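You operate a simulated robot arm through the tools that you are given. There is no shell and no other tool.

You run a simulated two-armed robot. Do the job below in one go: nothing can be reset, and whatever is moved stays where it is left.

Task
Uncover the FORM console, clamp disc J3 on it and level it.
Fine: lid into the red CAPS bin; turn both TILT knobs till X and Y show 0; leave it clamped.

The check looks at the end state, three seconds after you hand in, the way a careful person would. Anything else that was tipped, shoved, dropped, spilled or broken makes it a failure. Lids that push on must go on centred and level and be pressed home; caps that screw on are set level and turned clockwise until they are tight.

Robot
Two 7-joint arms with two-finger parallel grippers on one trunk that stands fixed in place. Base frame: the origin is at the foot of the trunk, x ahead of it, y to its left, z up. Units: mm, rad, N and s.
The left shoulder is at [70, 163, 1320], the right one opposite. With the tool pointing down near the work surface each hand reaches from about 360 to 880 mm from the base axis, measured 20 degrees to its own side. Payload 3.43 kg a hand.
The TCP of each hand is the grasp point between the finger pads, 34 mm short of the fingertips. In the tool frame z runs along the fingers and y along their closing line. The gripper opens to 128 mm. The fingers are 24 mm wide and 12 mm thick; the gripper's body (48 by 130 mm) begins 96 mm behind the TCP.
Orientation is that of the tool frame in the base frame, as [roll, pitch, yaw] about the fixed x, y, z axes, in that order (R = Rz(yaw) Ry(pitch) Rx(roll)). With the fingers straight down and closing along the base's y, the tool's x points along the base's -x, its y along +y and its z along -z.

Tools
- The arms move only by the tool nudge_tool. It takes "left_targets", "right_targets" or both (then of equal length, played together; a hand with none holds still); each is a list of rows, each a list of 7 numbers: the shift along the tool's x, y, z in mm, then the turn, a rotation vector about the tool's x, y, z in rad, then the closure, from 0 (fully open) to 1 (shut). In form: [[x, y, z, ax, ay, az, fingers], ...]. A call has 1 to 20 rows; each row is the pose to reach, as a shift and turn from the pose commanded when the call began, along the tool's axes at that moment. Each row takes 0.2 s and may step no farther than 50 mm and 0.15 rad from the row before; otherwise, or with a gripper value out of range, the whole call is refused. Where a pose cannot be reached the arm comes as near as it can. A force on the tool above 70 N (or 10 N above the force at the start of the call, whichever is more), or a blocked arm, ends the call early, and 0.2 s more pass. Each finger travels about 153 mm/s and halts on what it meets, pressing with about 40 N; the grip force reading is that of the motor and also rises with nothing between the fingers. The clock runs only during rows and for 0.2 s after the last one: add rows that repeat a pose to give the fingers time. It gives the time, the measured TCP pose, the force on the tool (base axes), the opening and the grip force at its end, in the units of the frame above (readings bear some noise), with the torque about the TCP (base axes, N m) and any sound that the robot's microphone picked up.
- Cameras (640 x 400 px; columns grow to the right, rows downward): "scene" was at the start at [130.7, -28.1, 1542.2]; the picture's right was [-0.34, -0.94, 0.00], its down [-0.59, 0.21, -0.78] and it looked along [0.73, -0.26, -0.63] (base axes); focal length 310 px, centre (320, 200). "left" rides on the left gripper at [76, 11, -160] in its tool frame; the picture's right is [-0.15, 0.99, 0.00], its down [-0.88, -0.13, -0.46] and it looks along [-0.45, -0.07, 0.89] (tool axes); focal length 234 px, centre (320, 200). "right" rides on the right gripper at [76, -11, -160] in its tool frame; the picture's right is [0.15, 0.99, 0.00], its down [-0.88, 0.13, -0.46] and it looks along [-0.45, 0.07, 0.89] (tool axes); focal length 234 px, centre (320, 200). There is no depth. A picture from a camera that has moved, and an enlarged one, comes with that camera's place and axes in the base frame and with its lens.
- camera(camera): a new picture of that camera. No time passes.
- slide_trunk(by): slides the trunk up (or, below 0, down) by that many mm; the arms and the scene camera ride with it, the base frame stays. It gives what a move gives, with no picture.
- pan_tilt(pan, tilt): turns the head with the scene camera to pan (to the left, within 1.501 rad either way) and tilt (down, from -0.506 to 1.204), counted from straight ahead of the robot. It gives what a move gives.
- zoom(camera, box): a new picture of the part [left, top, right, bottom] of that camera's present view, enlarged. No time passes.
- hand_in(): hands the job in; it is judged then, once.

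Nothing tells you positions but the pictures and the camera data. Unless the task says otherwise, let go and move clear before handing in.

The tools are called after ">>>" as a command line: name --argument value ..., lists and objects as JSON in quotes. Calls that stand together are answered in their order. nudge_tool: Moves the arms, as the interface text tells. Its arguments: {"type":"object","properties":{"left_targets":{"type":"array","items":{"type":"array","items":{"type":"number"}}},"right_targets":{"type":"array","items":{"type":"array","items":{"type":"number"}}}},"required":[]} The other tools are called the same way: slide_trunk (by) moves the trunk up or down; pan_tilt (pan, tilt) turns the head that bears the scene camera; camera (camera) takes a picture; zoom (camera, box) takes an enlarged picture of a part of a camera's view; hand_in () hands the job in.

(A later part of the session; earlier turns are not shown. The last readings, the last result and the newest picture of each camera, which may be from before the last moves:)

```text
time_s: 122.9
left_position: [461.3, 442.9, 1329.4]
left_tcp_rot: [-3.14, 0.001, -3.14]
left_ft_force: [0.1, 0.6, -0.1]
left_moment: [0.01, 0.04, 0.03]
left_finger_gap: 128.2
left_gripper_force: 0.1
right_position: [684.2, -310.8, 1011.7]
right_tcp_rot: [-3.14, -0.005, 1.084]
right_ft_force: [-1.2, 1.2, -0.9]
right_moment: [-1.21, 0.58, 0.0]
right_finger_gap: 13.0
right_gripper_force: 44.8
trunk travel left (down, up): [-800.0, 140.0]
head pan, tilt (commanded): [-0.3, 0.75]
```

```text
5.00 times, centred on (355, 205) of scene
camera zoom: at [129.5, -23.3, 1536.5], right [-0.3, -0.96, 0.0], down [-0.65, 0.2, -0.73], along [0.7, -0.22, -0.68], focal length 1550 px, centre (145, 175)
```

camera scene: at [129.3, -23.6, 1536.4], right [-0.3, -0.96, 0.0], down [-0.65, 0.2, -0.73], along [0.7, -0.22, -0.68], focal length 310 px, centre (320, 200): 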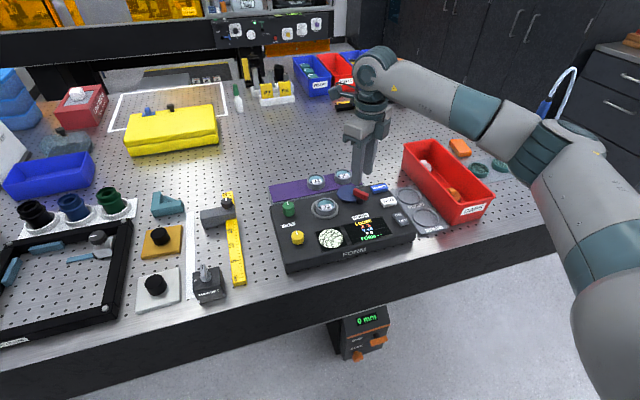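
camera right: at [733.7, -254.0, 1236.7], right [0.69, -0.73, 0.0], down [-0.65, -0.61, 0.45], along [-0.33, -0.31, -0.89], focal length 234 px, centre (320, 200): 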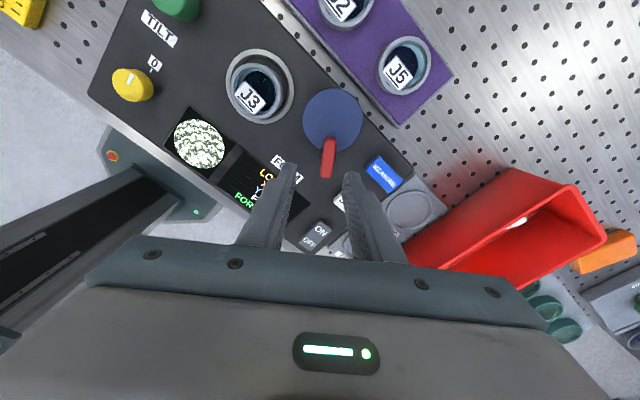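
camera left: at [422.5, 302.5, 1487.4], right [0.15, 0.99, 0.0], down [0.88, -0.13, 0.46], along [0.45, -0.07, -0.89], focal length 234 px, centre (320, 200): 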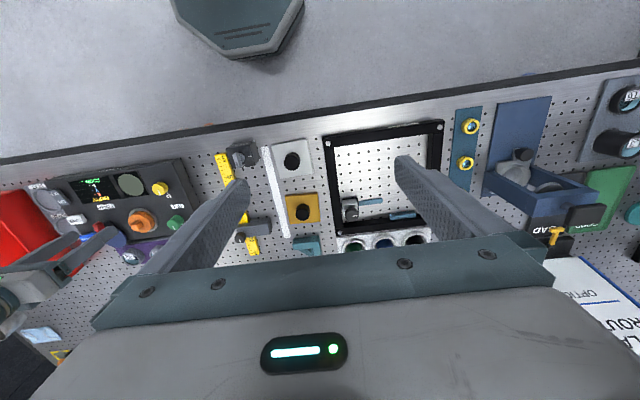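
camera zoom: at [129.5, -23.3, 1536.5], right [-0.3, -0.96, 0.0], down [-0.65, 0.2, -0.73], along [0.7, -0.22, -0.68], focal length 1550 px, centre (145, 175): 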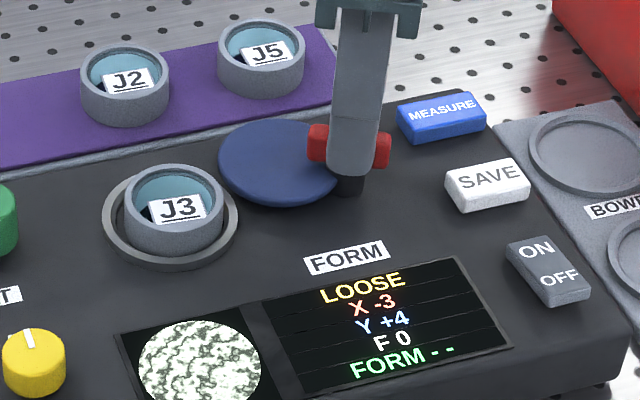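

>>> nudge_tool --right_targets '[[0, 0, 0, 0, 0, -0.06, 0.98], [0, 0, 0, 0, 0, -0.12, 0.98], [0, 0, 0, 0, 0, -0.18, 0.98], [0, 0, 0, 0, 0, -0.24, 0.98], [0, 0, 0, 0, 0, -0.24, 0.98]]'

>>> zoom --camera "scene" --box '[310, 165, 400, 245]'

>>> zoom --camera "right" --box '[200, 40, 440, 200]'

```text
time_s: 124.1
left_position: [460.5, 443.5, 1329.7]
left_tcp_rot: [-3.14, -0.001, -3.141]
left_ft_force: [0.0, -0.6, -0.4]
left_moment: [0.01, 0.02, 0.02]
left_finger_gap: 128.0
left_gripper_force: 0.0
right_position: [683.5, -311.1, 1010.7]
right_tcp_rot: [-3.141, -0.005, 1.321]
right_ft_force: [3.8, -3.1, 3.5]
right_moment: [-0.9, 0.08, -0.04]
right_finger_gap: 12.5
right_gripper_force: 45.2
trunk travel left (down, up): [-800.0, 140.0]
head pan, tilt (commanded): [-0.3, 0.75]
```

```text
5.00 times, centred on (355, 205) of scene
camera zoom: at [129.6, -23.8, 1536.5], right [-0.3, -0.96, 0.0], down [-0.65, 0.2, -0.73], along [0.7, -0.22, -0.68], focal length 1550 px, centre (145, 175)
```

zoom: 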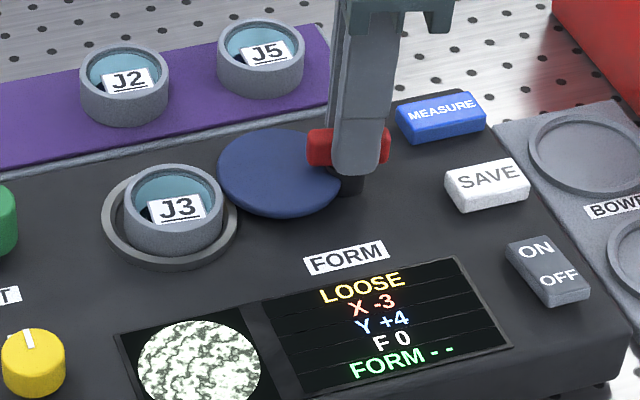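

```text
2.50 times, centred on (320, 120) of right
camera zoom: at [691.2, -237.7, 1171.6], right [0.99, -0.1, 0.0], down [-0.09, -0.89, 0.45], along [-0.05, -0.45, -0.89], focal length 585 px, centre (320, 400)
```

zoom: 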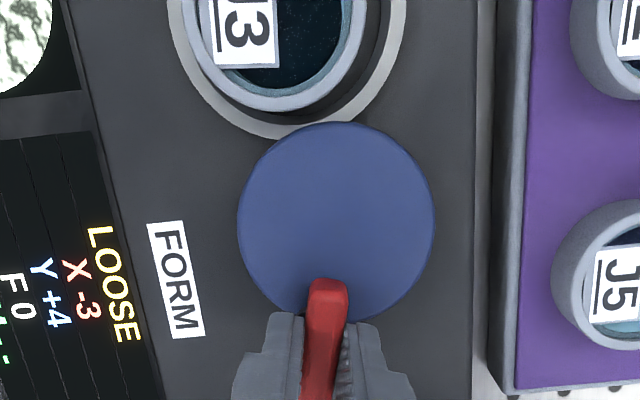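

>>> nudge_tool --right_targets '[[0, 0, 0, 0, 0, -0.06, 0.98], [0, 0, 0, 0, 0, -0.12, 0.98], [0, 0, 0, 0, 0, -0.18, 0.98], [0, 0, 0, 0, 0, -0.25, 0.98], [0, 0, 0, 0, 0, -0.25, 0.98]]'

>>> zoom --camera "scene" --box '[310, 165, 400, 245]'

>>> zoom --camera "right" --box '[200, 40, 440, 200]'

```text
time_s: 125.3
left_position: [461.1, 441.9, 1329.7]
left_tcp_rot: [-3.14, -0.001, -3.139]
left_ft_force: [-0.3, 0.9, 0.5]
left_moment: [0.0, 0.0, -0.02]
left_finger_gap: 128.1
left_gripper_force: 0.0
right_position: [685.7, -311.7, 1011.3]
right_tcp_rot: [3.139, -0.008, 1.571]
right_ft_force: [9.9, -5.5, 10.5]
right_moment: [-0.09, -0.18, -0.02]
right_finger_gap: 13.4
right_gripper_force: 44.8
trunk travel left (down, up): [-800.0, 140.0]
head pan, tilt (commanded): [-0.3, 0.75]
```

```text
5.00 times, centred on (355, 205) of scene
camera zoom: at [129.6, -24.0, 1536.5], right [-0.3, -0.96, 0.0], down [-0.65, 0.2, -0.73], along [0.7, -0.22, -0.68], focal length 1550 px, centre (145, 175)
```

zoom: 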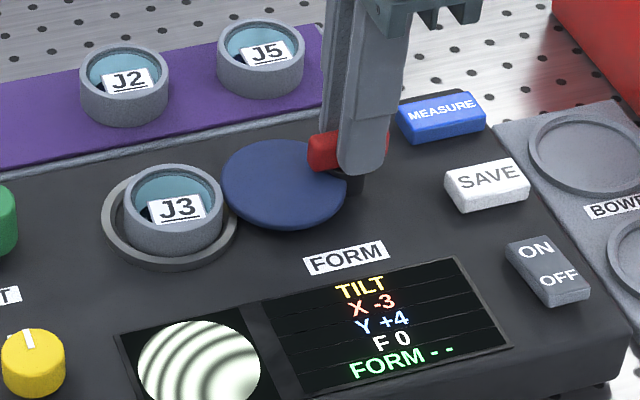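

```text
2.50 times, centred on (320, 120) of right
camera zoom: at [672.2, -238.3, 1171.6], right [0.99, 0.15, 0.0], down [0.13, -0.88, 0.45], along [0.07, -0.45, -0.89], focal length 585 px, centre (320, 400)
```

zoom: 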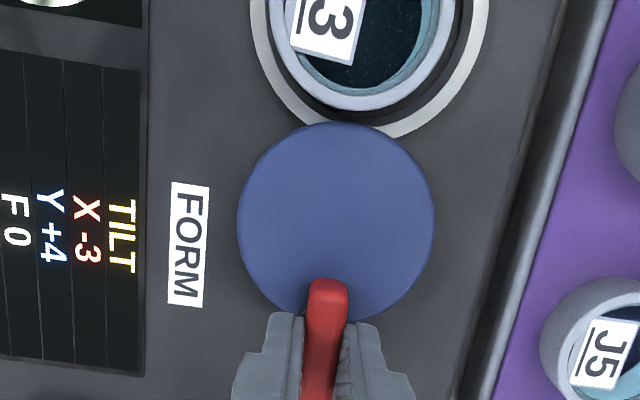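

The display changed from LOOSE to TILT, so the disc is clamped. I'll nudge the lever slightly further to seat it at its end, then release.

>>> nudge_tool --right_targets '[[0, 0, 0, 0, 0, -0.04, 0.98], [0, 0, 0, 0, 0, -0.07, 0.98], [0, 0, 0, 0, 0, -0.07, 0.98]]'

>>> zoom --camera "scene" --box '[310, 165, 400, 245]'

```text
time_s: 126.1
left_position: [460.7, 443.6, 1330.2]
left_tcp_rot: [-3.14, -0.001, -3.141]
left_ft_force: [0.7, 0.3, -0.4]
left_moment: [0.02, 0.02, 0.01]
left_finger_gap: 128.2
left_gripper_force: 0.0
right_position: [685.1, -312.2, 1010.4]
right_tcp_rot: [3.141, -0.005, 1.642]
right_ft_force: [12.7, -5.9, 15.1]
right_moment: [0.11, 0.11, -1.22]
right_finger_gap: 14.2
right_gripper_force: 44.5
trunk travel left (down, up): [-800.0, 140.0]
head pan, tilt (commanded): [-0.3, 0.75]
```

```text
5.00 times, centred on (355, 205) of scene
camera zoom: at [129.6, -24.0, 1536.5], right [-0.3, -0.96, 0.0], down [-0.65, 0.2, -0.73], along [0.7, -0.22, -0.68], focal length 1550 px, centre (145, 175)
```

zoom: 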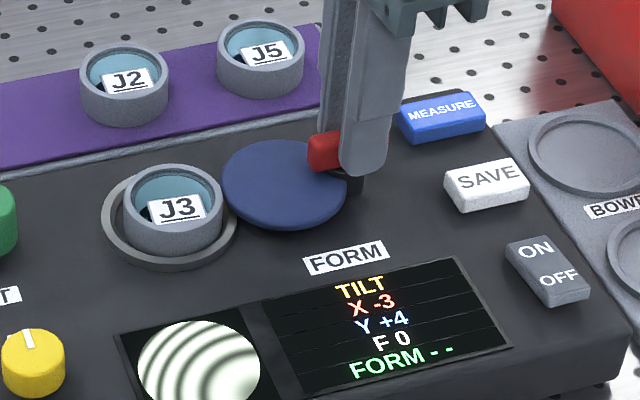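

The lever is at its stop. I'll open and lift away.

>>> nudge_tool --right_targets '[[0, 0, 0, 0, 0, -0.02, 0.92], [0, 0, 0, 0, 0, -0.02, 0.85], [0, 0, 0, 0, 0, -0.02, 0.78], [0, 0, -1, 0, 0, -0.02, 0.72], [0, 0, -15, 0, 0, -0.02, 0.72], [0, 0, -45, 0, 0, -0.02, 0.72], [0, 0, -90, 0, 0, -0.02, 0.72], [0, 0, -90, 0, 0, -0.02, 0.72]]'

>>> zoom --camera "scene" --box '[270, 165, 420, 275]'

>>> camera --camera "right"

```text
time_s: 127.9
left_position: [461.6, 442.1, 1331.0]
left_tcp_rot: [-3.139, 0.0, -3.141]
left_ft_force: [0.8, 0.1, 0.3]
left_moment: [0.01, 0.01, 0.02]
left_finger_gap: 128.1
left_gripper_force: 0.0
right_position: [682.5, -314.6, 1102.1]
right_tcp_rot: [3.141, -0.007, 1.662]
right_ft_force: [1.1, -0.1, -0.3]
right_moment: [0.0, 0.0, 0.01]
right_finger_gap: 35.9
right_gripper_force: 0.0
trunk travel left (down, up): [-800.0, 140.0]
head pan, tilt (commanded): [-0.3, 0.75]
```

```text
3.64 times, centred on (345, 220) of scene
camera zoom: at [129.6, -24.0, 1536.4], right [-0.3, -0.96, 0.0], down [-0.65, 0.2, -0.73], along [0.7, -0.22, -0.68], focal length 1127 px, centre (229, 127)
```

zoom: 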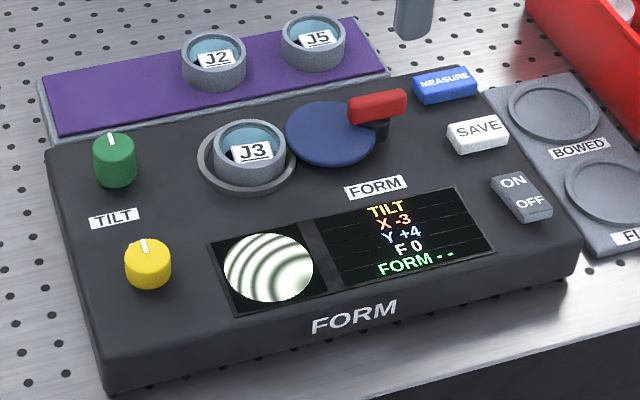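

```text
taken
camera right: at [663.6, -241.3, 1261.4], right [0.97, 0.23, 0.0], down [0.21, -0.87, 0.45], along [0.11, -0.44, -0.89], focal length 234 px, centre (320, 200)
```

right: 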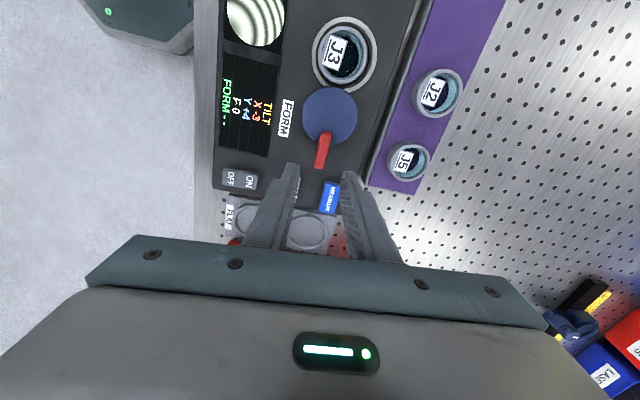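

Clamped and showing TILT with X -3, Y +4. Now the knobs: I'll move above the yellow one first.

>>> nudge_tool --right_targets '[[41, -12, 0, 0, 0, 0, 0.6], [82, -24, 0, 0, 0, 0, 0.6], [123, -37, 0, 0, 0, 0, 0.6], [164, -49, 0, 0, 0, 0, 0.6], [205, -61.5, 0, 0, 0, 0, 0.6], [205, -61.5, 20, 0, 0, 0, 0.6], [205, -61.5, 20, 0, 0, 0, 0.6]]'

>>> zoom --camera "right" --box '[230, 80, 410, 210]'

>>> zoom --camera "scene" --box '[270, 185, 360, 265]'

```text
time_s: 129.5
left_position: [461.0, 443.6, 1329.9]
left_tcp_rot: [-3.14, -0.001, -3.138]
left_ft_force: [0.7, 0.0, -0.2]
left_moment: [0.02, 0.01, 0.0]
left_finger_gap: 128.0
left_gripper_force: 0.1
right_position: [601.6, -113.5, 1080.9]
right_tcp_rot: [3.141, -0.006, 1.661]
right_ft_force: [-0.6, -0.2, -0.5]
right_moment: [-0.01, -0.02, -0.01]
right_finger_gap: 51.3
right_gripper_force: 0.1
trunk travel left (down, up): [-800.0, 140.0]
head pan, tilt (commanded): [-0.3, 0.75]
```

```text
3.08 times, centred on (320, 145) of right
camera zoom: at [583.3, -40.8, 1242.0], right [0.97, 0.24, 0.0], down [0.21, -0.87, 0.45], along [0.11, -0.44, -0.89], focal length 720 px, centre (320, 369)
```

zoom: 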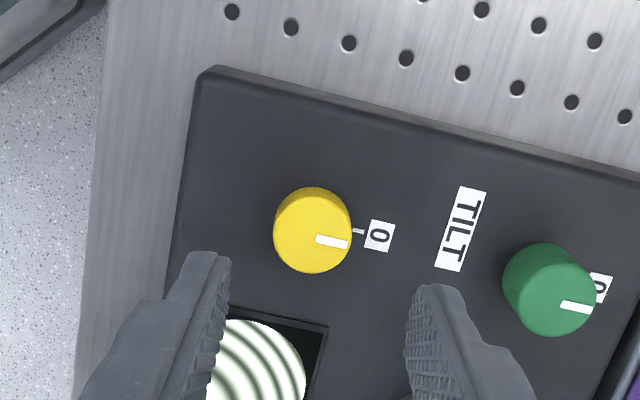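

```text
5.00 times, centred on (315, 225) of scene
camera zoom: at [129.0, -23.8, 1536.5], right [-0.3, -0.96, 0.0], down [-0.65, 0.2, -0.73], along [0.7, -0.22, -0.68], focal length 1550 px, centre (345, 75)
```

zoom: 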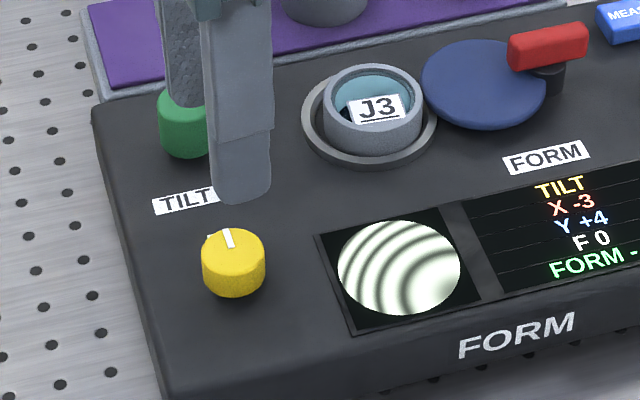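

>>> nudge_tool --right_targets '[[-3.3, -2.1, 20, 0, 0, 0, 0.6], [-3.3, -2.1, 40, 0, 0, 0, 0.6], [-3.3, -2.1, 58, 0, 0, 0, 0.6], [-3.3, -2.1, 58, 0, 0, 0, 0.6]]'

>>> zoom --camera "right" --box '[240, 100, 400, 210]'

>>> zoom --camera "scene" --box '[275, 200, 345, 260]'

```text
time_s: 130.5
left_position: [462.4, 442.0, 1330.6]
left_tcp_rot: [-3.14, 0.001, -3.14]
left_ft_force: [-0.1, -0.6, -0.6]
left_moment: [-0.01, -0.02, 0.01]
left_finger_gap: 128.0
left_gripper_force: 0.1
right_position: [602.3, -116.4, 1022.9]
right_tcp_rot: [3.14, -0.006, 1.662]
right_ft_force: [0.1, 0.0, -0.3]
right_moment: [-0.03, -0.02, -0.03]
right_finger_gap: 51.3
right_gripper_force: 0.0
trunk travel left (down, up): [-800.0, 140.0]
head pan, tilt (commanded): [-0.3, 0.75]
```

```text
3.64 times, centred on (320, 155) of right
camera zoom: at [582.9, -44.2, 1184.1], right [0.97, 0.23, 0.0], down [0.21, -0.87, 0.45], along [0.11, -0.44, -0.89], focal length 852 px, centre (320, 364)
```

zoom: 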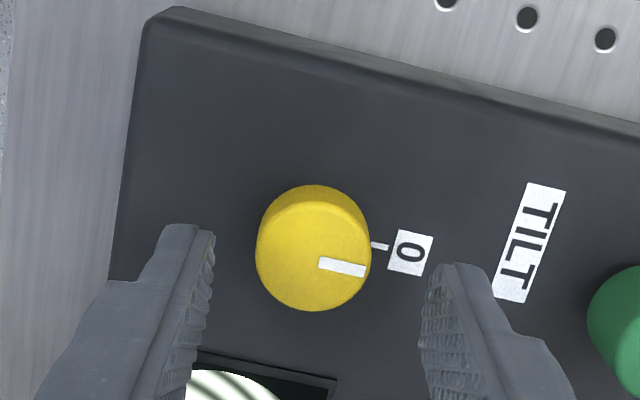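

```text
6.67 times, centred on (310, 230) of scene
camera zoom: at [129.2, -23.9, 1536.4], right [-0.3, -0.96, 0.0], down [-0.65, 0.2, -0.73], along [0.7, -0.22, -0.68], focal length 2067 px, centre (387, 0)
```

zoom: 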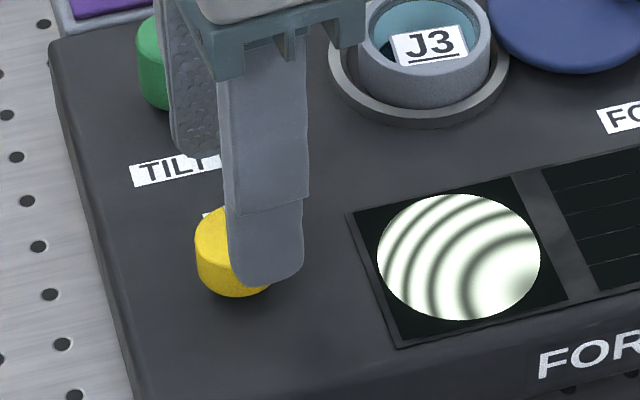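

>>> nudge_tool --right_targets '[[0, -1.6, 9, 0, 0, 0, 0.6], [0, -1.6, 18, 0, 0, 0, 0.6], [0, -1.6, 25, 0, 0, 0, 0.6], [0, -1.6, 25, 0, 0, 0, 0.6]]'

>>> zoom --camera "right" --box '[240, 100, 400, 210]'

>>> zoom --camera "scene" --box '[275, 200, 345, 260]'

```text
time_s: 131.5
left_position: [461.0, 443.4, 1329.4]
left_tcp_rot: [-3.139, 0.0, -3.141]
left_ft_force: [0.4, -0.1, -0.3]
left_moment: [0.03, 0.0, -0.01]
left_finger_gap: 128.1
left_gripper_force: 0.1
right_position: [600.8, -116.6, 999.3]
right_tcp_rot: [3.14, -0.006, 1.661]
right_ft_force: [0.0, -0.9, -0.7]
right_moment: [0.01, -0.01, 0.02]
right_finger_gap: 51.1
right_gripper_force: 0.0
trunk travel left (down, up): [-800.0, 140.0]
head pan, tilt (commanded): [-0.3, 0.75]
```

```text
3.64 times, centred on (320, 155) of right
camera zoom: at [581.5, -44.0, 1159.3], right [0.97, 0.24, 0.0], down [0.21, -0.87, 0.45], along [0.11, -0.44, -0.89], focal length 852 px, centre (320, 364)
```

zoom: 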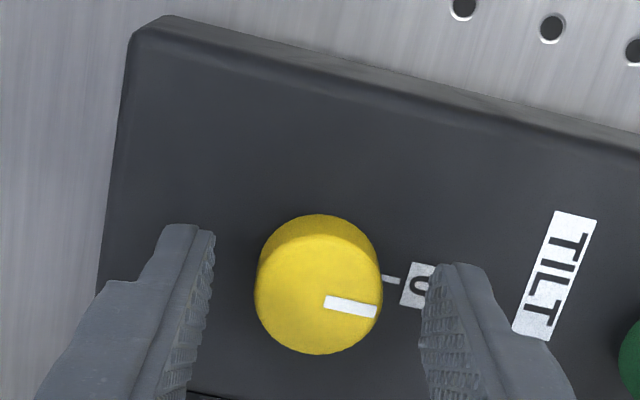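

```text
6.67 times, centred on (310, 230) of scene
camera zoom: at [129.2, -23.6, 1536.4], right [-0.3, -0.96, 0.0], down [-0.65, 0.2, -0.73], along [0.7, -0.22, -0.68], focal length 2067 px, centre (387, 0)
```

zoom: 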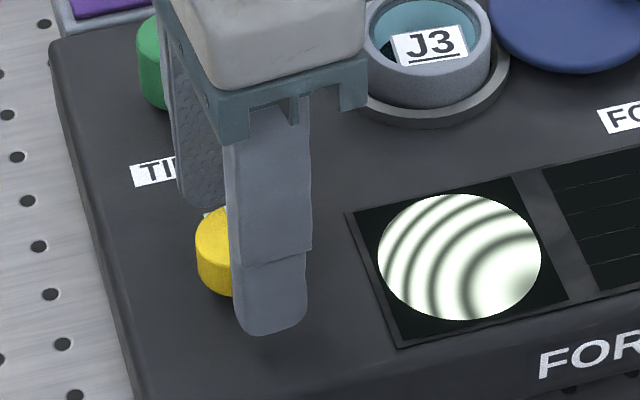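

Closing on the yellow knob.

>>> nudge_tool --right_targets '[[1, 0, 2, 0, 0, 0, 0.7], [1, 0, 2, 0, 0, 0, 0.8], [1, 0, 2, 0, 0, 0, 0.85], [1, 0, 2, 0, 0, 0, 0.85], [1, 0, 2, 0, 0, 0, 0.85]]'

>>> zoom --camera "right" --box '[240, 100, 400, 210]'

>>> zoom --camera "scene" --box '[300, 195, 400, 265]'

```text
time_s: 132.7
left_position: [461.0, 442.5, 1330.5]
left_tcp_rot: [-3.138, 0.001, -3.139]
left_ft_force: [-0.7, -0.8, 0.3]
left_moment: [0.0, 0.04, 0.0]
left_finger_gap: 127.8
left_gripper_force: 0.1
right_position: [601.1, -114.8, 998.2]
right_tcp_rot: [3.141, -0.006, 1.664]
right_ft_force: [-2.2, 0.7, 1.6]
right_moment: [0.0, 0.08, -0.01]
right_finger_gap: 29.2
right_gripper_force: 45.0
trunk travel left (down, up): [-800.0, 140.0]
head pan, tilt (commanded): [-0.3, 0.75]
```

```text
3.64 times, centred on (320, 155) of right
camera zoom: at [580.9, -43.0, 1157.6], right [0.97, 0.24, 0.0], down [0.21, -0.87, 0.45], along [0.11, -0.44, -0.89], focal length 852 px, centre (320, 364)
```

zoom: 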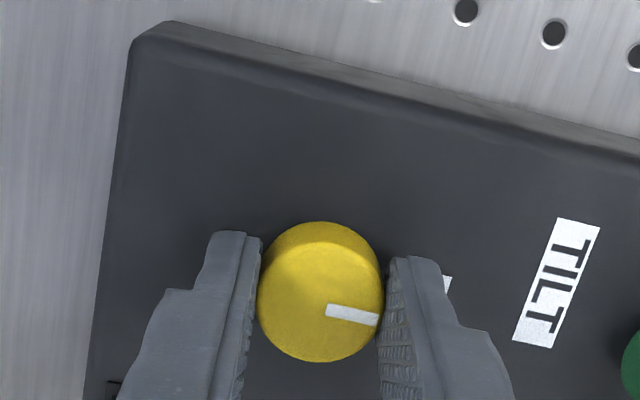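

```text
5.71 times, centred on (350, 230) of scene
camera zoom: at [128.6, -23.7, 1536.5], right [-0.3, -0.96, 0.0], down [-0.65, 0.2, -0.73], along [0.7, -0.22, -0.68], focal length 1772 px, centre (149, 29)
```

zoom: 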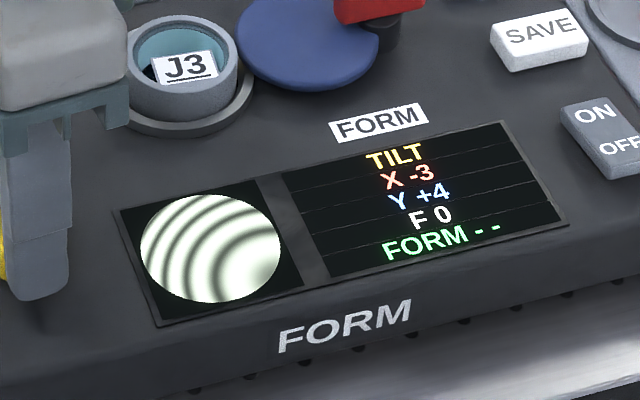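

The knob is gripped. I'll make a small test turn counter-clockwise, toward its zero mark.

>>> nudge_tool --right_targets '[[0, 0, 0, 0, 0, -0.05, 0.85], [0, 0, 0, 0, 0, -0.1, 0.85], [0, 0, 0, 0, 0, -0.15, 0.85], [0, 0, 0, 0, 0, -0.15, 0.85]]'

>>> zoom --camera "scene" --box '[320, 205, 400, 265]'

```text
time_s: 133.7
left_position: [459.8, 444.6, 1328.8]
left_tcp_rot: [-3.138, 0.002, -3.138]
left_ft_force: [-0.1, -0.1, 0.4]
left_moment: [0.0, 0.0, 0.01]
left_finger_gap: 128.1
left_gripper_force: 0.1
right_position: [599.2, -115.3, 997.4]
right_tcp_rot: [3.138, -0.006, 1.811]
right_ft_force: [-0.3, 0.5, 6.2]
right_moment: [0.08, 0.03, -0.01]
right_finger_gap: 29.2
right_gripper_force: 44.4
trunk travel left (down, up): [-800.0, 140.0]
head pan, tilt (commanded): [-0.3, 0.75]
```

```text
6.67 times, centred on (360, 235) of scene
camera zoom: at [128.4, -23.2, 1536.6], right [-0.3, -0.96, 0.0], down [-0.65, 0.2, -0.73], along [0.7, -0.22, -0.68], focal length 2067 px, centre (53, -33)
```

zoom: 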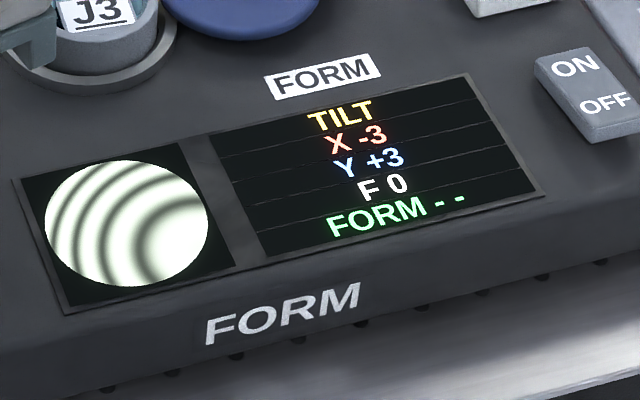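

Yellow controls Y: it went from +4 to +3. I'll continue the same way.

>>> nudge_tool --right_targets '[[0, 0, 0, 0, 0, -0.06, 0.85], [0, 0, 0, 0, 0, -0.12, 0.85], [0, 0, 0, 0, 0, -0.18, 0.85], [0, 0, 0, 0, 0, -0.24, 0.85], [0, 0, 0, 0, 0, -0.24, 0.85]]'

>>> zoom --camera "scene" --box '[320, 205, 400, 265]'

```text
time_s: 134.9
left_position: [460.6, 442.7, 1329.5]
left_tcp_rot: [-3.14, 0.0, -3.139]
left_ft_force: [-0.2, 0.2, 0.2]
left_moment: [0.01, -0.01, -0.01]
left_finger_gap: 128.1
left_gripper_force: 0.0
right_position: [601.4, -115.8, 997.9]
right_tcp_rot: [3.14, -0.005, 2.053]
right_ft_force: [0.0, 2.7, 6.8]
right_moment: [0.23, 0.06, 0.0]
right_finger_gap: 29.1
right_gripper_force: 45.2
trunk travel left (down, up): [-800.0, 140.0]
head pan, tilt (commanded): [-0.3, 0.75]
```

```text
6.67 times, centred on (360, 235) of scene
camera zoom: at [128.4, -22.9, 1536.5], right [-0.3, -0.96, 0.0], down [-0.65, 0.2, -0.73], along [0.7, -0.22, -0.68], focal length 2067 px, centre (53, -33)
```

zoom: 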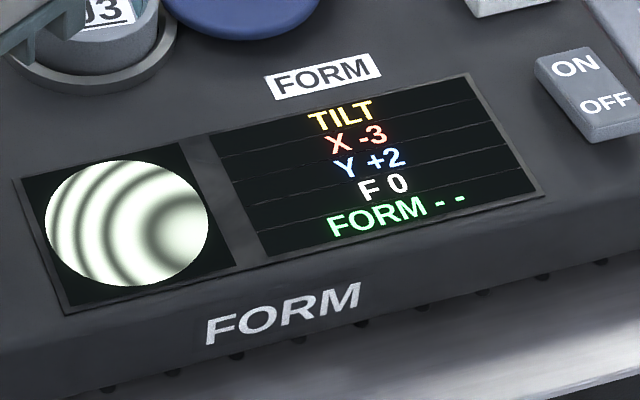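

>>> nudge_tool --right_targets '[[0, 0, 0, 0, 0, -0.08, 0.85], [0, 0, 0, 0, 0, -0.16, 0.85], [0, 0, 0, 0, 0, -0.24, 0.85], [0, 0, 0, 0, 0, -0.3, 0.85], [0, 0, 0, 0, 0, -0.3, 0.85]]'

>>> zoom --camera "scene" --box '[320, 205, 400, 265]'

```text
time_s: 136.1
left_position: [460.6, 443.2, 1329.3]
left_tcp_rot: [3.141, 0.001, -3.14]
left_ft_force: [-0.2, -0.6, 0.3]
left_moment: [0.0, 0.0, 0.0]
left_finger_gap: 127.9
left_gripper_force: 0.0
right_position: [599.9, -115.2, 996.9]
right_tcp_rot: [3.136, -0.003, 2.352]
right_ft_force: [0.4, 1.4, 6.5]
right_moment: [0.11, -0.07, 0.01]
right_finger_gap: 29.5
right_gripper_force: 45.3
trunk travel left (down, up): [-800.0, 140.0]
head pan, tilt (commanded): [-0.3, 0.75]
```

```text
6.67 times, centred on (360, 235) of scene
camera zoom: at [128.5, -23.2, 1536.5], right [-0.3, -0.96, 0.0], down [-0.65, 0.2, -0.73], along [0.7, -0.22, -0.68], focal length 2067 px, centre (53, -33)
```

zoom: 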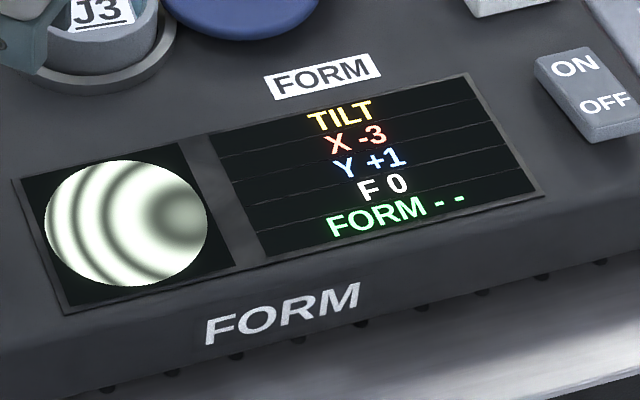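

>>> nudge_tool --right_targets '[[0, 0, 0, 0, 0, -0.06, 0.85], [0, 0, 0, 0, 0, -0.12, 0.85], [0, 0, 0, 0, 0, -0.18, 0.85], [0, 0, 0, 0, 0, -0.18, 0.85]]'

>>> zoom --camera "scene" --box '[320, 205, 400, 265]'

```text
time_s: 137.1
left_position: [460.1, 443.1, 1330.7]
left_tcp_rot: [-3.14, 0.002, -3.138]
left_ft_force: [0.3, -0.1, -0.4]
left_moment: [-0.01, 0.0, 0.01]
left_finger_gap: 127.8
left_gripper_force: 0.0
right_position: [600.3, -114.0, 997.4]
right_tcp_rot: [3.136, -0.003, 2.532]
right_ft_force: [-1.2, 0.0, 7.5]
right_moment: [-0.05, 0.08, 0.02]
right_finger_gap: 29.4
right_gripper_force: 45.2
trunk travel left (down, up): [-800.0, 140.0]
head pan, tilt (commanded): [-0.3, 0.75]
```

```text
6.67 times, centred on (360, 235) of scene
camera zoom: at [127.9, -23.4, 1536.6], right [-0.3, -0.96, 0.0], down [-0.65, 0.2, -0.73], along [0.7, -0.22, -0.68], focal length 2067 px, centre (53, -33)
```

zoom: 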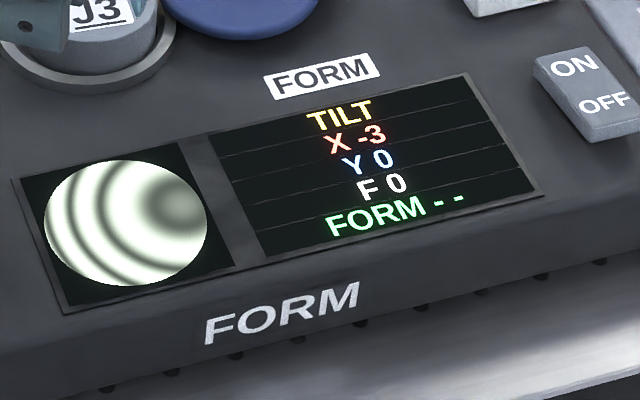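

Y reads 0. I'll add a touch more to sit nearer the centre of the zero band, check, and release.

>>> nudge_tool --right_targets '[[0, 0, 0, 0, 0, -0.02, 0.85], [0, 0, 0, 0, 0, -0.04, 0.85], [0, 0, 0, 0, 0, -0.04, 0.85]]'

>>> zoom --camera "scene" --box '[320, 205, 400, 265]'

>>> nudge_tool --right_targets '[[0, 0, 0, 0, 0, 0, 0.78], [0, 0, 0, 0, 0, 0, 0.7], [0, 0, 0, 0, 0, 0, 0.62], [0, 0, 0, 0, 0, 0, 0.6], [0, 0, -15, 0, 0, 0, 0.6], [0, 0, -45, 0, 0, 0, 0.6], [0, 0, -85, 0, 0, 0, 0.6], [0, 0, -85, 0, 0, 0, 0.6]]'

>>> zoom --camera "scene" --box '[270, 185, 400, 275]'

```text
time_s: 137.9
left_position: [459.9, 442.7, 1330.3]
left_tcp_rot: [-3.139, 0.003, -3.141]
left_ft_force: [-0.5, 0.7, 0.7]
left_moment: [0.0, 0.01, 0.05]
left_finger_gap: 128.1
left_gripper_force: 0.0
right_position: [601.6, -115.3, 997.6]
right_tcp_rot: [3.136, -0.005, 2.571]
right_ft_force: [-4.0, 1.8, 6.5]
right_moment: [0.06, 0.16, 0.02]
right_finger_gap: 29.5
right_gripper_force: 44.9
trunk travel left (down, up): [-800.0, 140.0]
head pan, tilt (commanded): [-0.3, 0.75]
```

```text
6.67 times, centred on (360, 235) of scene
camera zoom: at [127.7, -23.3, 1536.6], right [-0.3, -0.96, 0.0], down [-0.65, 0.2, -0.73], along [0.7, -0.22, -0.68], focal length 2067 px, centre (53, -33)
```

zoom: 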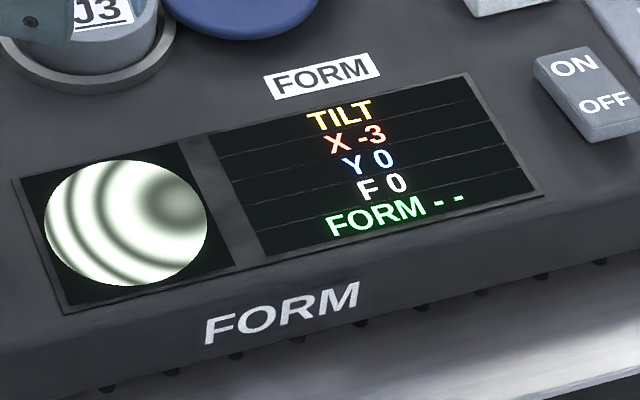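

```text
time_s: 139.7
left_position: [463.0, 443.6, 1329.3]
left_tcp_rot: [-3.139, 0.0, -3.141]
left_ft_force: [0.6, -0.4, 0.1]
left_moment: [-0.01, 0.0, 0.0]
left_finger_gap: 128.0
left_gripper_force: 0.0
right_position: [600.0, -116.8, 1082.9]
right_tcp_rot: [3.138, -0.004, 2.571]
right_ft_force: [0.7, 0.4, -0.9]
right_moment: [0.01, 0.02, 0.01]
right_finger_gap: 51.2
right_gripper_force: 0.0
trunk travel left (down, up): [-800.0, 140.0]
head pan, tilt (commanded): [-0.3, 0.75]
```

```text
4.44 times, centred on (335, 230) of scene
camera zoom: at [129.6, -23.8, 1536.4], right [-0.3, -0.96, 0.0], down [-0.65, 0.2, -0.73], along [0.7, -0.22, -0.68], focal length 1378 px, centre (253, 67)
```

zoom: 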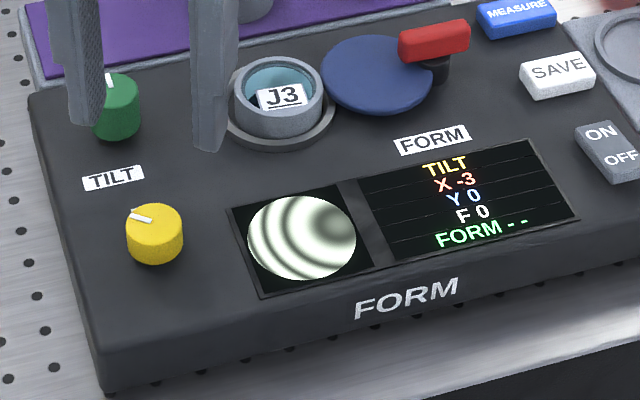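

Y holds at 0 after release. Now the green knob for X: moving above it.

>>> nudge_tool --right_targets '[[-27, 18, 0, 0, 0, 0, 0.6], [-54, 36, 0, 0, 0, 0, 0.6], [-81, 53.7, 0, 0, 0, 0, 0.6], [-81, 53.7, 0, 0, 0, 0, 0.6]]'

>>> zoom --camera "right" --box '[230, 80, 410, 210]'

>>> zoom --camera "scene" --box '[270, 165, 360, 235]'

```text
time_s: 140.7
left_position: [461.0, 442.2, 1328.9]
left_tcp_rot: [-3.14, -0.001, -3.139]
left_ft_force: [1.0, -0.6, -0.1]
left_moment: [0.02, 0.01, -0.04]
left_finger_gap: 128.0
left_gripper_force: 0.0
right_position: [699.7, -114.9, 1081.4]
right_tcp_rot: [3.136, -0.004, 2.571]
right_ft_force: [-0.3, 0.3, 0.5]
right_moment: [-0.02, -0.05, -0.01]
right_finger_gap: 51.2
right_gripper_force: 0.0
trunk travel left (down, up): [-800.0, 140.0]
head pan, tilt (commanded): [-0.3, 0.75]
```

```text
3.08 times, centred on (320, 145) of right
camera zoom: at [627.9, -84.8, 1241.5], right [0.41, 0.91, 0.01], down [0.81, -0.37, 0.45], along [0.42, -0.18, -0.89], focal length 720 px, centre (320, 369)
```

zoom: 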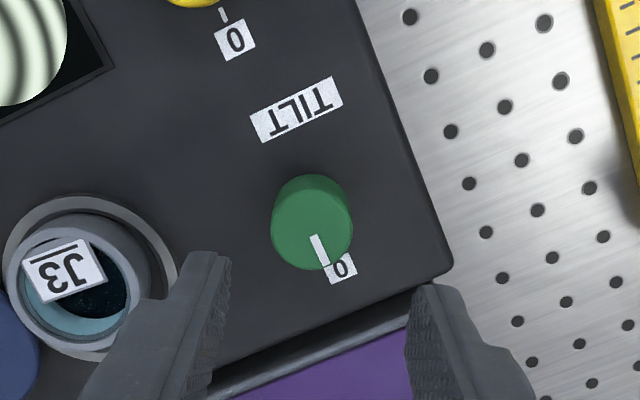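

```text
5.71 times, centred on (315, 200) of scene
camera zoom: at [128.9, -23.9, 1536.5], right [-0.3, -0.96, 0.0], down [-0.65, 0.2, -0.73], along [0.7, -0.22, -0.68], focal length 1772 px, centre (349, 200)
```

zoom: 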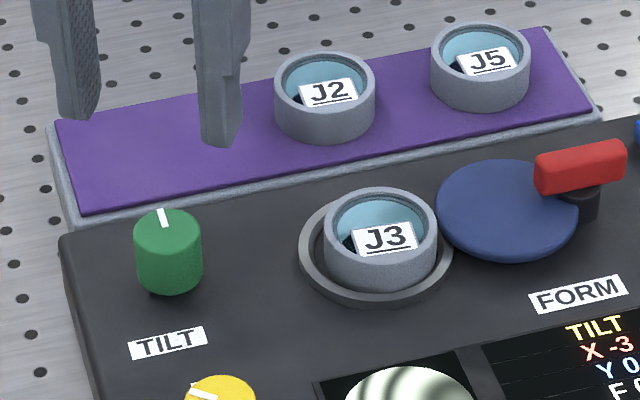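

>>> nudge_tool --right_targets '[[0, -2.5, 20, 0, 0, 0, 0.6], [0, -2.5, 40, 0, 0, 0, 0.6], [0, -2.5, 58, 0, 0, 0, 0.6], [0, -2.5, 58, 0, 0, 0, 0.6]]'

>>> zoom --camera "right" --box '[240, 100, 400, 210]'

>>> zoom --camera "scene" --box '[265, 175, 335, 230]'

```text
time_s: 141.7
left_position: [460.9, 442.0, 1329.3]
left_tcp_rot: [-3.14, 0.001, 3.141]
left_ft_force: [-0.5, 0.2, -0.6]
left_moment: [-0.01, 0.0, -0.04]
left_finger_gap: 128.0
left_gripper_force: 0.0
right_position: [695.1, -117.0, 1023.7]
right_tcp_rot: [3.138, -0.004, 2.572]
right_ft_force: [0.0, 0.2, 0.5]
right_moment: [0.03, 0.03, -0.02]
right_finger_gap: 51.2
right_gripper_force: 0.0
trunk travel left (down, up): [-800.0, 140.0]
head pan, tilt (commanded): [-0.3, 0.75]
```

```text
3.64 times, centred on (320, 155) of right
camera zoom: at [625.0, -87.2, 1183.8], right [0.41, 0.91, 0.01], down [0.81, -0.37, 0.45], along [0.42, -0.18, -0.89], focal length 852 px, centre (320, 364)
```

zoom: 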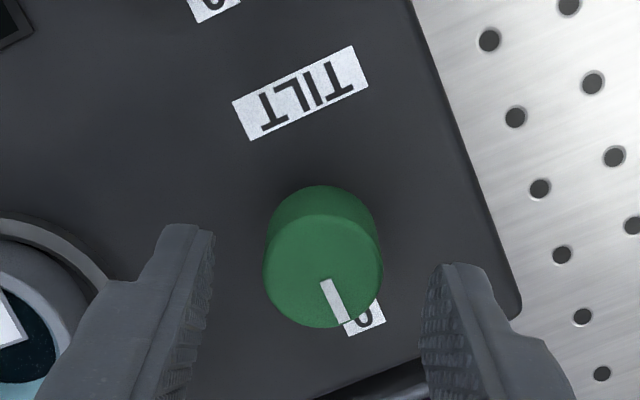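

```text
7.27 times, centred on (300, 202) of scene
camera zoom: at [129.2, -23.6, 1536.4], right [-0.3, -0.96, 0.0], down [-0.65, 0.2, -0.73], along [0.7, -0.22, -0.68], focal length 2255 px, centre (466, 182)
```

zoom: 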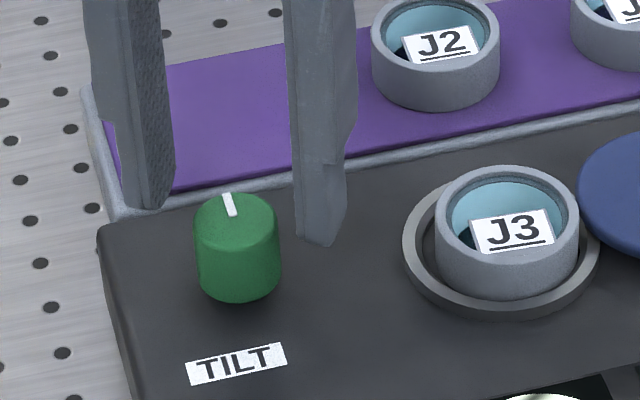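

>>> nudge_tool --right_targets '[[0, 0.5, 9, 0, 0, 0, 0.6], [0, 0.5, 18, 0, 0, 0, 0.6], [0, 0.5, 25, 0, 0, 0, 0.6], [0, 0.5, 25, 0, 0, 0, 0.7], [0, 0.5, 25, 0, 0, 0, 0.8], [0, 0.5, 25, 0, 0, 0, 0.85], [0, 0.5, 25, 0, 0, 0, 0.85], [0, 0.5, 25, 0, 0, 0, 0.85]]'

>>> zoom --camera "right" --box '[240, 100, 400, 210]'

>>> zoom --camera "scene" --box '[265, 175, 385, 265]'

```text
time_s: 143.5
left_position: [461.3, 441.8, 1330.6]
left_tcp_rot: [-3.141, -0.001, -3.14]
left_ft_force: [-0.6, -0.2, 0.1]
left_moment: [-0.03, 0.0, 0.03]
left_finger_gap: 127.9
left_gripper_force: 0.2
right_position: [696.3, -116.8, 997.4]
right_tcp_rot: [3.135, -0.004, 2.57]
right_ft_force: [-3.7, -3.5, -4.2]
right_moment: [-0.17, 0.07, -0.01]
right_finger_gap: 29.4
right_gripper_force: 45.5
trunk travel left (down, up): [-800.0, 140.0]
head pan, tilt (commanded): [-0.3, 0.75]
```

```text
3.64 times, centred on (320, 155) of right
camera zoom: at [625.2, -86.6, 1158.3], right [0.41, 0.91, 0.01], down [0.81, -0.37, 0.45], along [0.41, -0.18, -0.89], focal length 852 px, centre (320, 364)
```

zoom: 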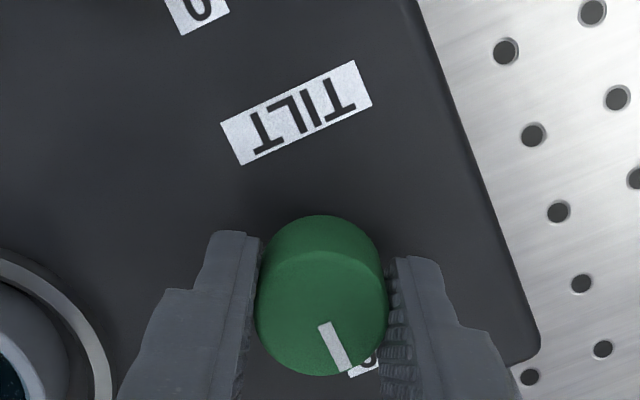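

```text
4.44 times, centred on (325, 220) of scene
camera zoom: at [129.0, -24.4, 1536.4], right [-0.3, -0.96, 0.0], down [-0.65, 0.2, -0.73], along [0.7, -0.22, -0.68], focal length 1378 px, centre (298, 111)
```

zoom: 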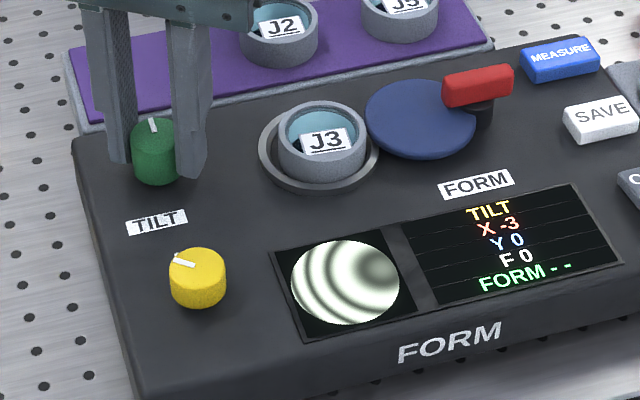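

The green knob is gripped. Test turn clockwise, since X needs to rise.

>>> nudge_tool --right_targets '[[0, 0, 0, 0, 0, 0.06, 0.85], [0, 0, 0, 0, 0, 0.12, 0.85], [0, 0, 0, 0, 0, 0.18, 0.85], [0, 0, 0, 0, 0, 0.24, 0.85], [0, 0, 0, 0, 0, 0.24, 0.85]]'

>>> zoom --camera "scene" --box '[265, 175, 385, 265]'

```text
time_s: 144.7
left_position: [460.4, 442.3, 1329.6]
left_tcp_rot: [-3.141, 0.0, -3.14]
left_ft_force: [-0.2, -0.6, -0.6]
left_moment: [-0.01, 0.0, 0.0]
left_finger_gap: 128.0
left_gripper_force: 0.1
right_position: [694.8, -114.7, 998.6]
right_tcp_rot: [3.14, -0.005, 2.33]
right_ft_force: [-11.3, -2.3, -10.5]
right_moment: [-0.07, 0.38, 0.03]
right_finger_gap: 29.6
right_gripper_force: 44.9
trunk travel left (down, up): [-800.0, 140.0]
head pan, tilt (commanded): [-0.3, 0.75]
```

```text
4.44 times, centred on (325, 220) of scene
camera zoom: at [128.6, -24.2, 1536.4], right [-0.3, -0.96, 0.0], down [-0.65, 0.2, -0.73], along [0.7, -0.22, -0.68], focal length 1378 px, centre (298, 111)
```

zoom: 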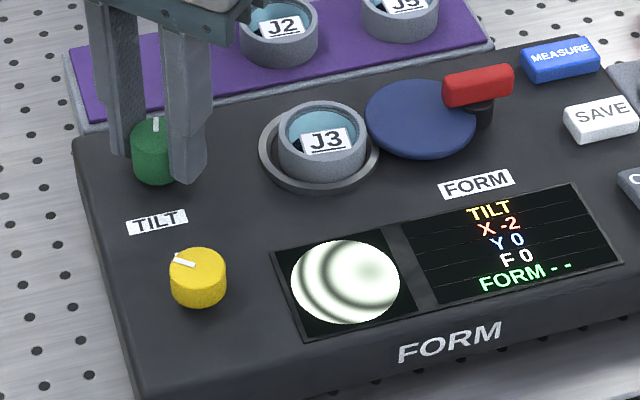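

X went to -2, so this is the right direction. Continuing.

>>> nudge_tool --right_targets '[[0, 0, 0, 0, 0, 0.08, 0.85], [0, 0, 0, 0, 0, 0.16, 0.85], [0, 0, 0, 0, 0, 0.24, 0.85], [0, 0, 0, 0, 0, 0.24, 0.85]]'

>>> zoom --camera "scene" --box '[320, 205, 400, 265]'

```text
time_s: 145.7
left_position: [460.8, 441.4, 1329.4]
left_tcp_rot: [-3.139, 0.002, -3.139]
left_ft_force: [-0.1, -0.1, 0.2]
left_moment: [0.01, 0.01, 0.04]
left_finger_gap: 128.0
left_gripper_force: 0.1
right_position: [696.0, -116.7, 999.4]
right_tcp_rot: [3.14, -0.007, 2.09]
right_ft_force: [-18.4, -0.8, -19.2]
right_moment: [-0.05, 0.7, 0.03]
right_finger_gap: 29.4
right_gripper_force: 45.1
trunk travel left (down, up): [-800.0, 140.0]
head pan, tilt (commanded): [-0.3, 0.75]
```

```text
6.67 times, centred on (360, 235) of scene
camera zoom: at [128.5, -24.2, 1536.4], right [-0.3, -0.96, 0.0], down [-0.65, 0.2, -0.73], along [0.7, -0.22, -0.68], focal length 2067 px, centre (53, -33)
```

zoom: 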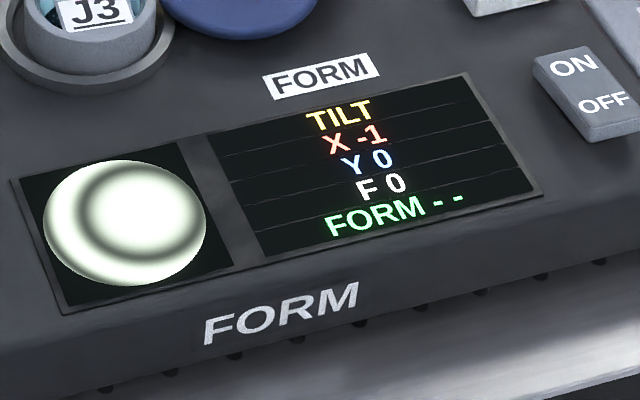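

>>> nudge_tool --right_targets '[[0.7, -1.3, 1.5, 0, 0, 0, 0.85], [0.7, -1.3, 1.5, 0, 0, 0.08, 0.85], [0.7, -1.3, 1.5, 0, 0, 0.16, 0.85], [0.7, -1.3, 1.5, 0, 0, 0.21, 0.85], [0.7, -1.3, 1.5, 0, 0, 0.21, 0.85]]'

>>> zoom --camera "scene" --box '[320, 205, 400, 265]'

```text
time_s: 146.9
left_position: [462.2, 441.2, 1329.1]
left_tcp_rot: [-3.14, 0.003, -3.14]
left_ft_force: [0.8, -0.1, -0.2]
left_moment: [0.02, 0.0, 0.0]
left_finger_gap: 127.9
left_gripper_force: 0.0
right_position: [695.1, -115.5, 998.6]
right_tcp_rot: [3.141, -0.007, 1.879]
right_ft_force: [-12.4, -1.0, -10.7]
right_moment: [-0.08, 0.43, 0.02]
right_finger_gap: 29.3
right_gripper_force: 44.8
trunk travel left (down, up): [-800.0, 140.0]
head pan, tilt (commanded): [-0.3, 0.75]
```

```text
6.67 times, centred on (360, 235) of scene
camera zoom: at [128.7, -24.1, 1536.5], right [-0.3, -0.96, 0.0], down [-0.65, 0.2, -0.73], along [0.7, -0.22, -0.68], focal length 2067 px, centre (53, -33)
```

zoom: 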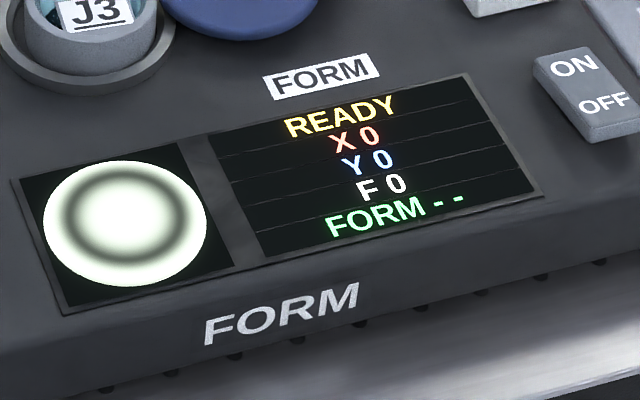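

READY, with X 0 and Y 0. I'll look closer at the fringe rings and readout before releasing.

>>> zoom --camera "scene" --box '[322, 220, 352, 245]'

>>> zoom --camera "scene" --box '[345, 212, 385, 238]'

```text
16.00 times, centred on (337, 232) of scene
camera zoom: at [128.7, -24.1, 1536.5], right [-0.3, -0.96, 0.0], down [-0.65, 0.2, -0.73], along [0.7, -0.22, -0.68], focal length 4960 px, centre (48, -320)
```

zoom: 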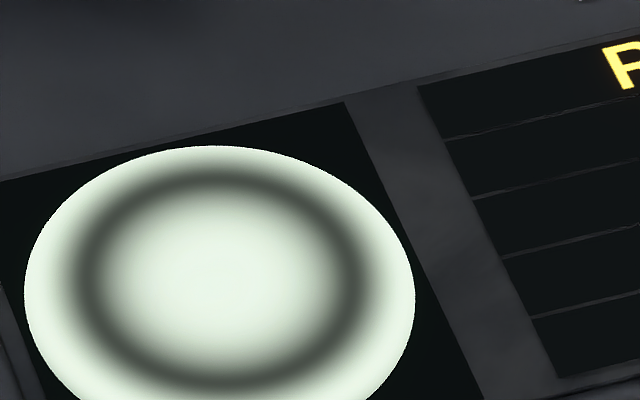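

```text
15.38 times, centred on (365, 225) of scene
camera zoom: at [128.7, -24.1, 1536.5], right [-0.3, -0.96, 0.0], down [-0.65, 0.2, -0.73], along [0.7, -0.22, -0.68], focal length 4769 px, centre (-372, -185)
```

zoom: 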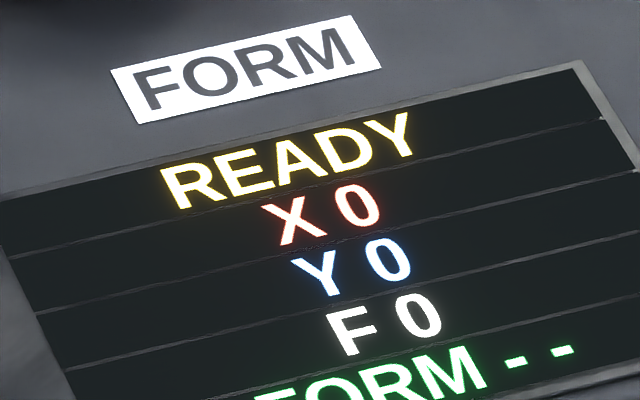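

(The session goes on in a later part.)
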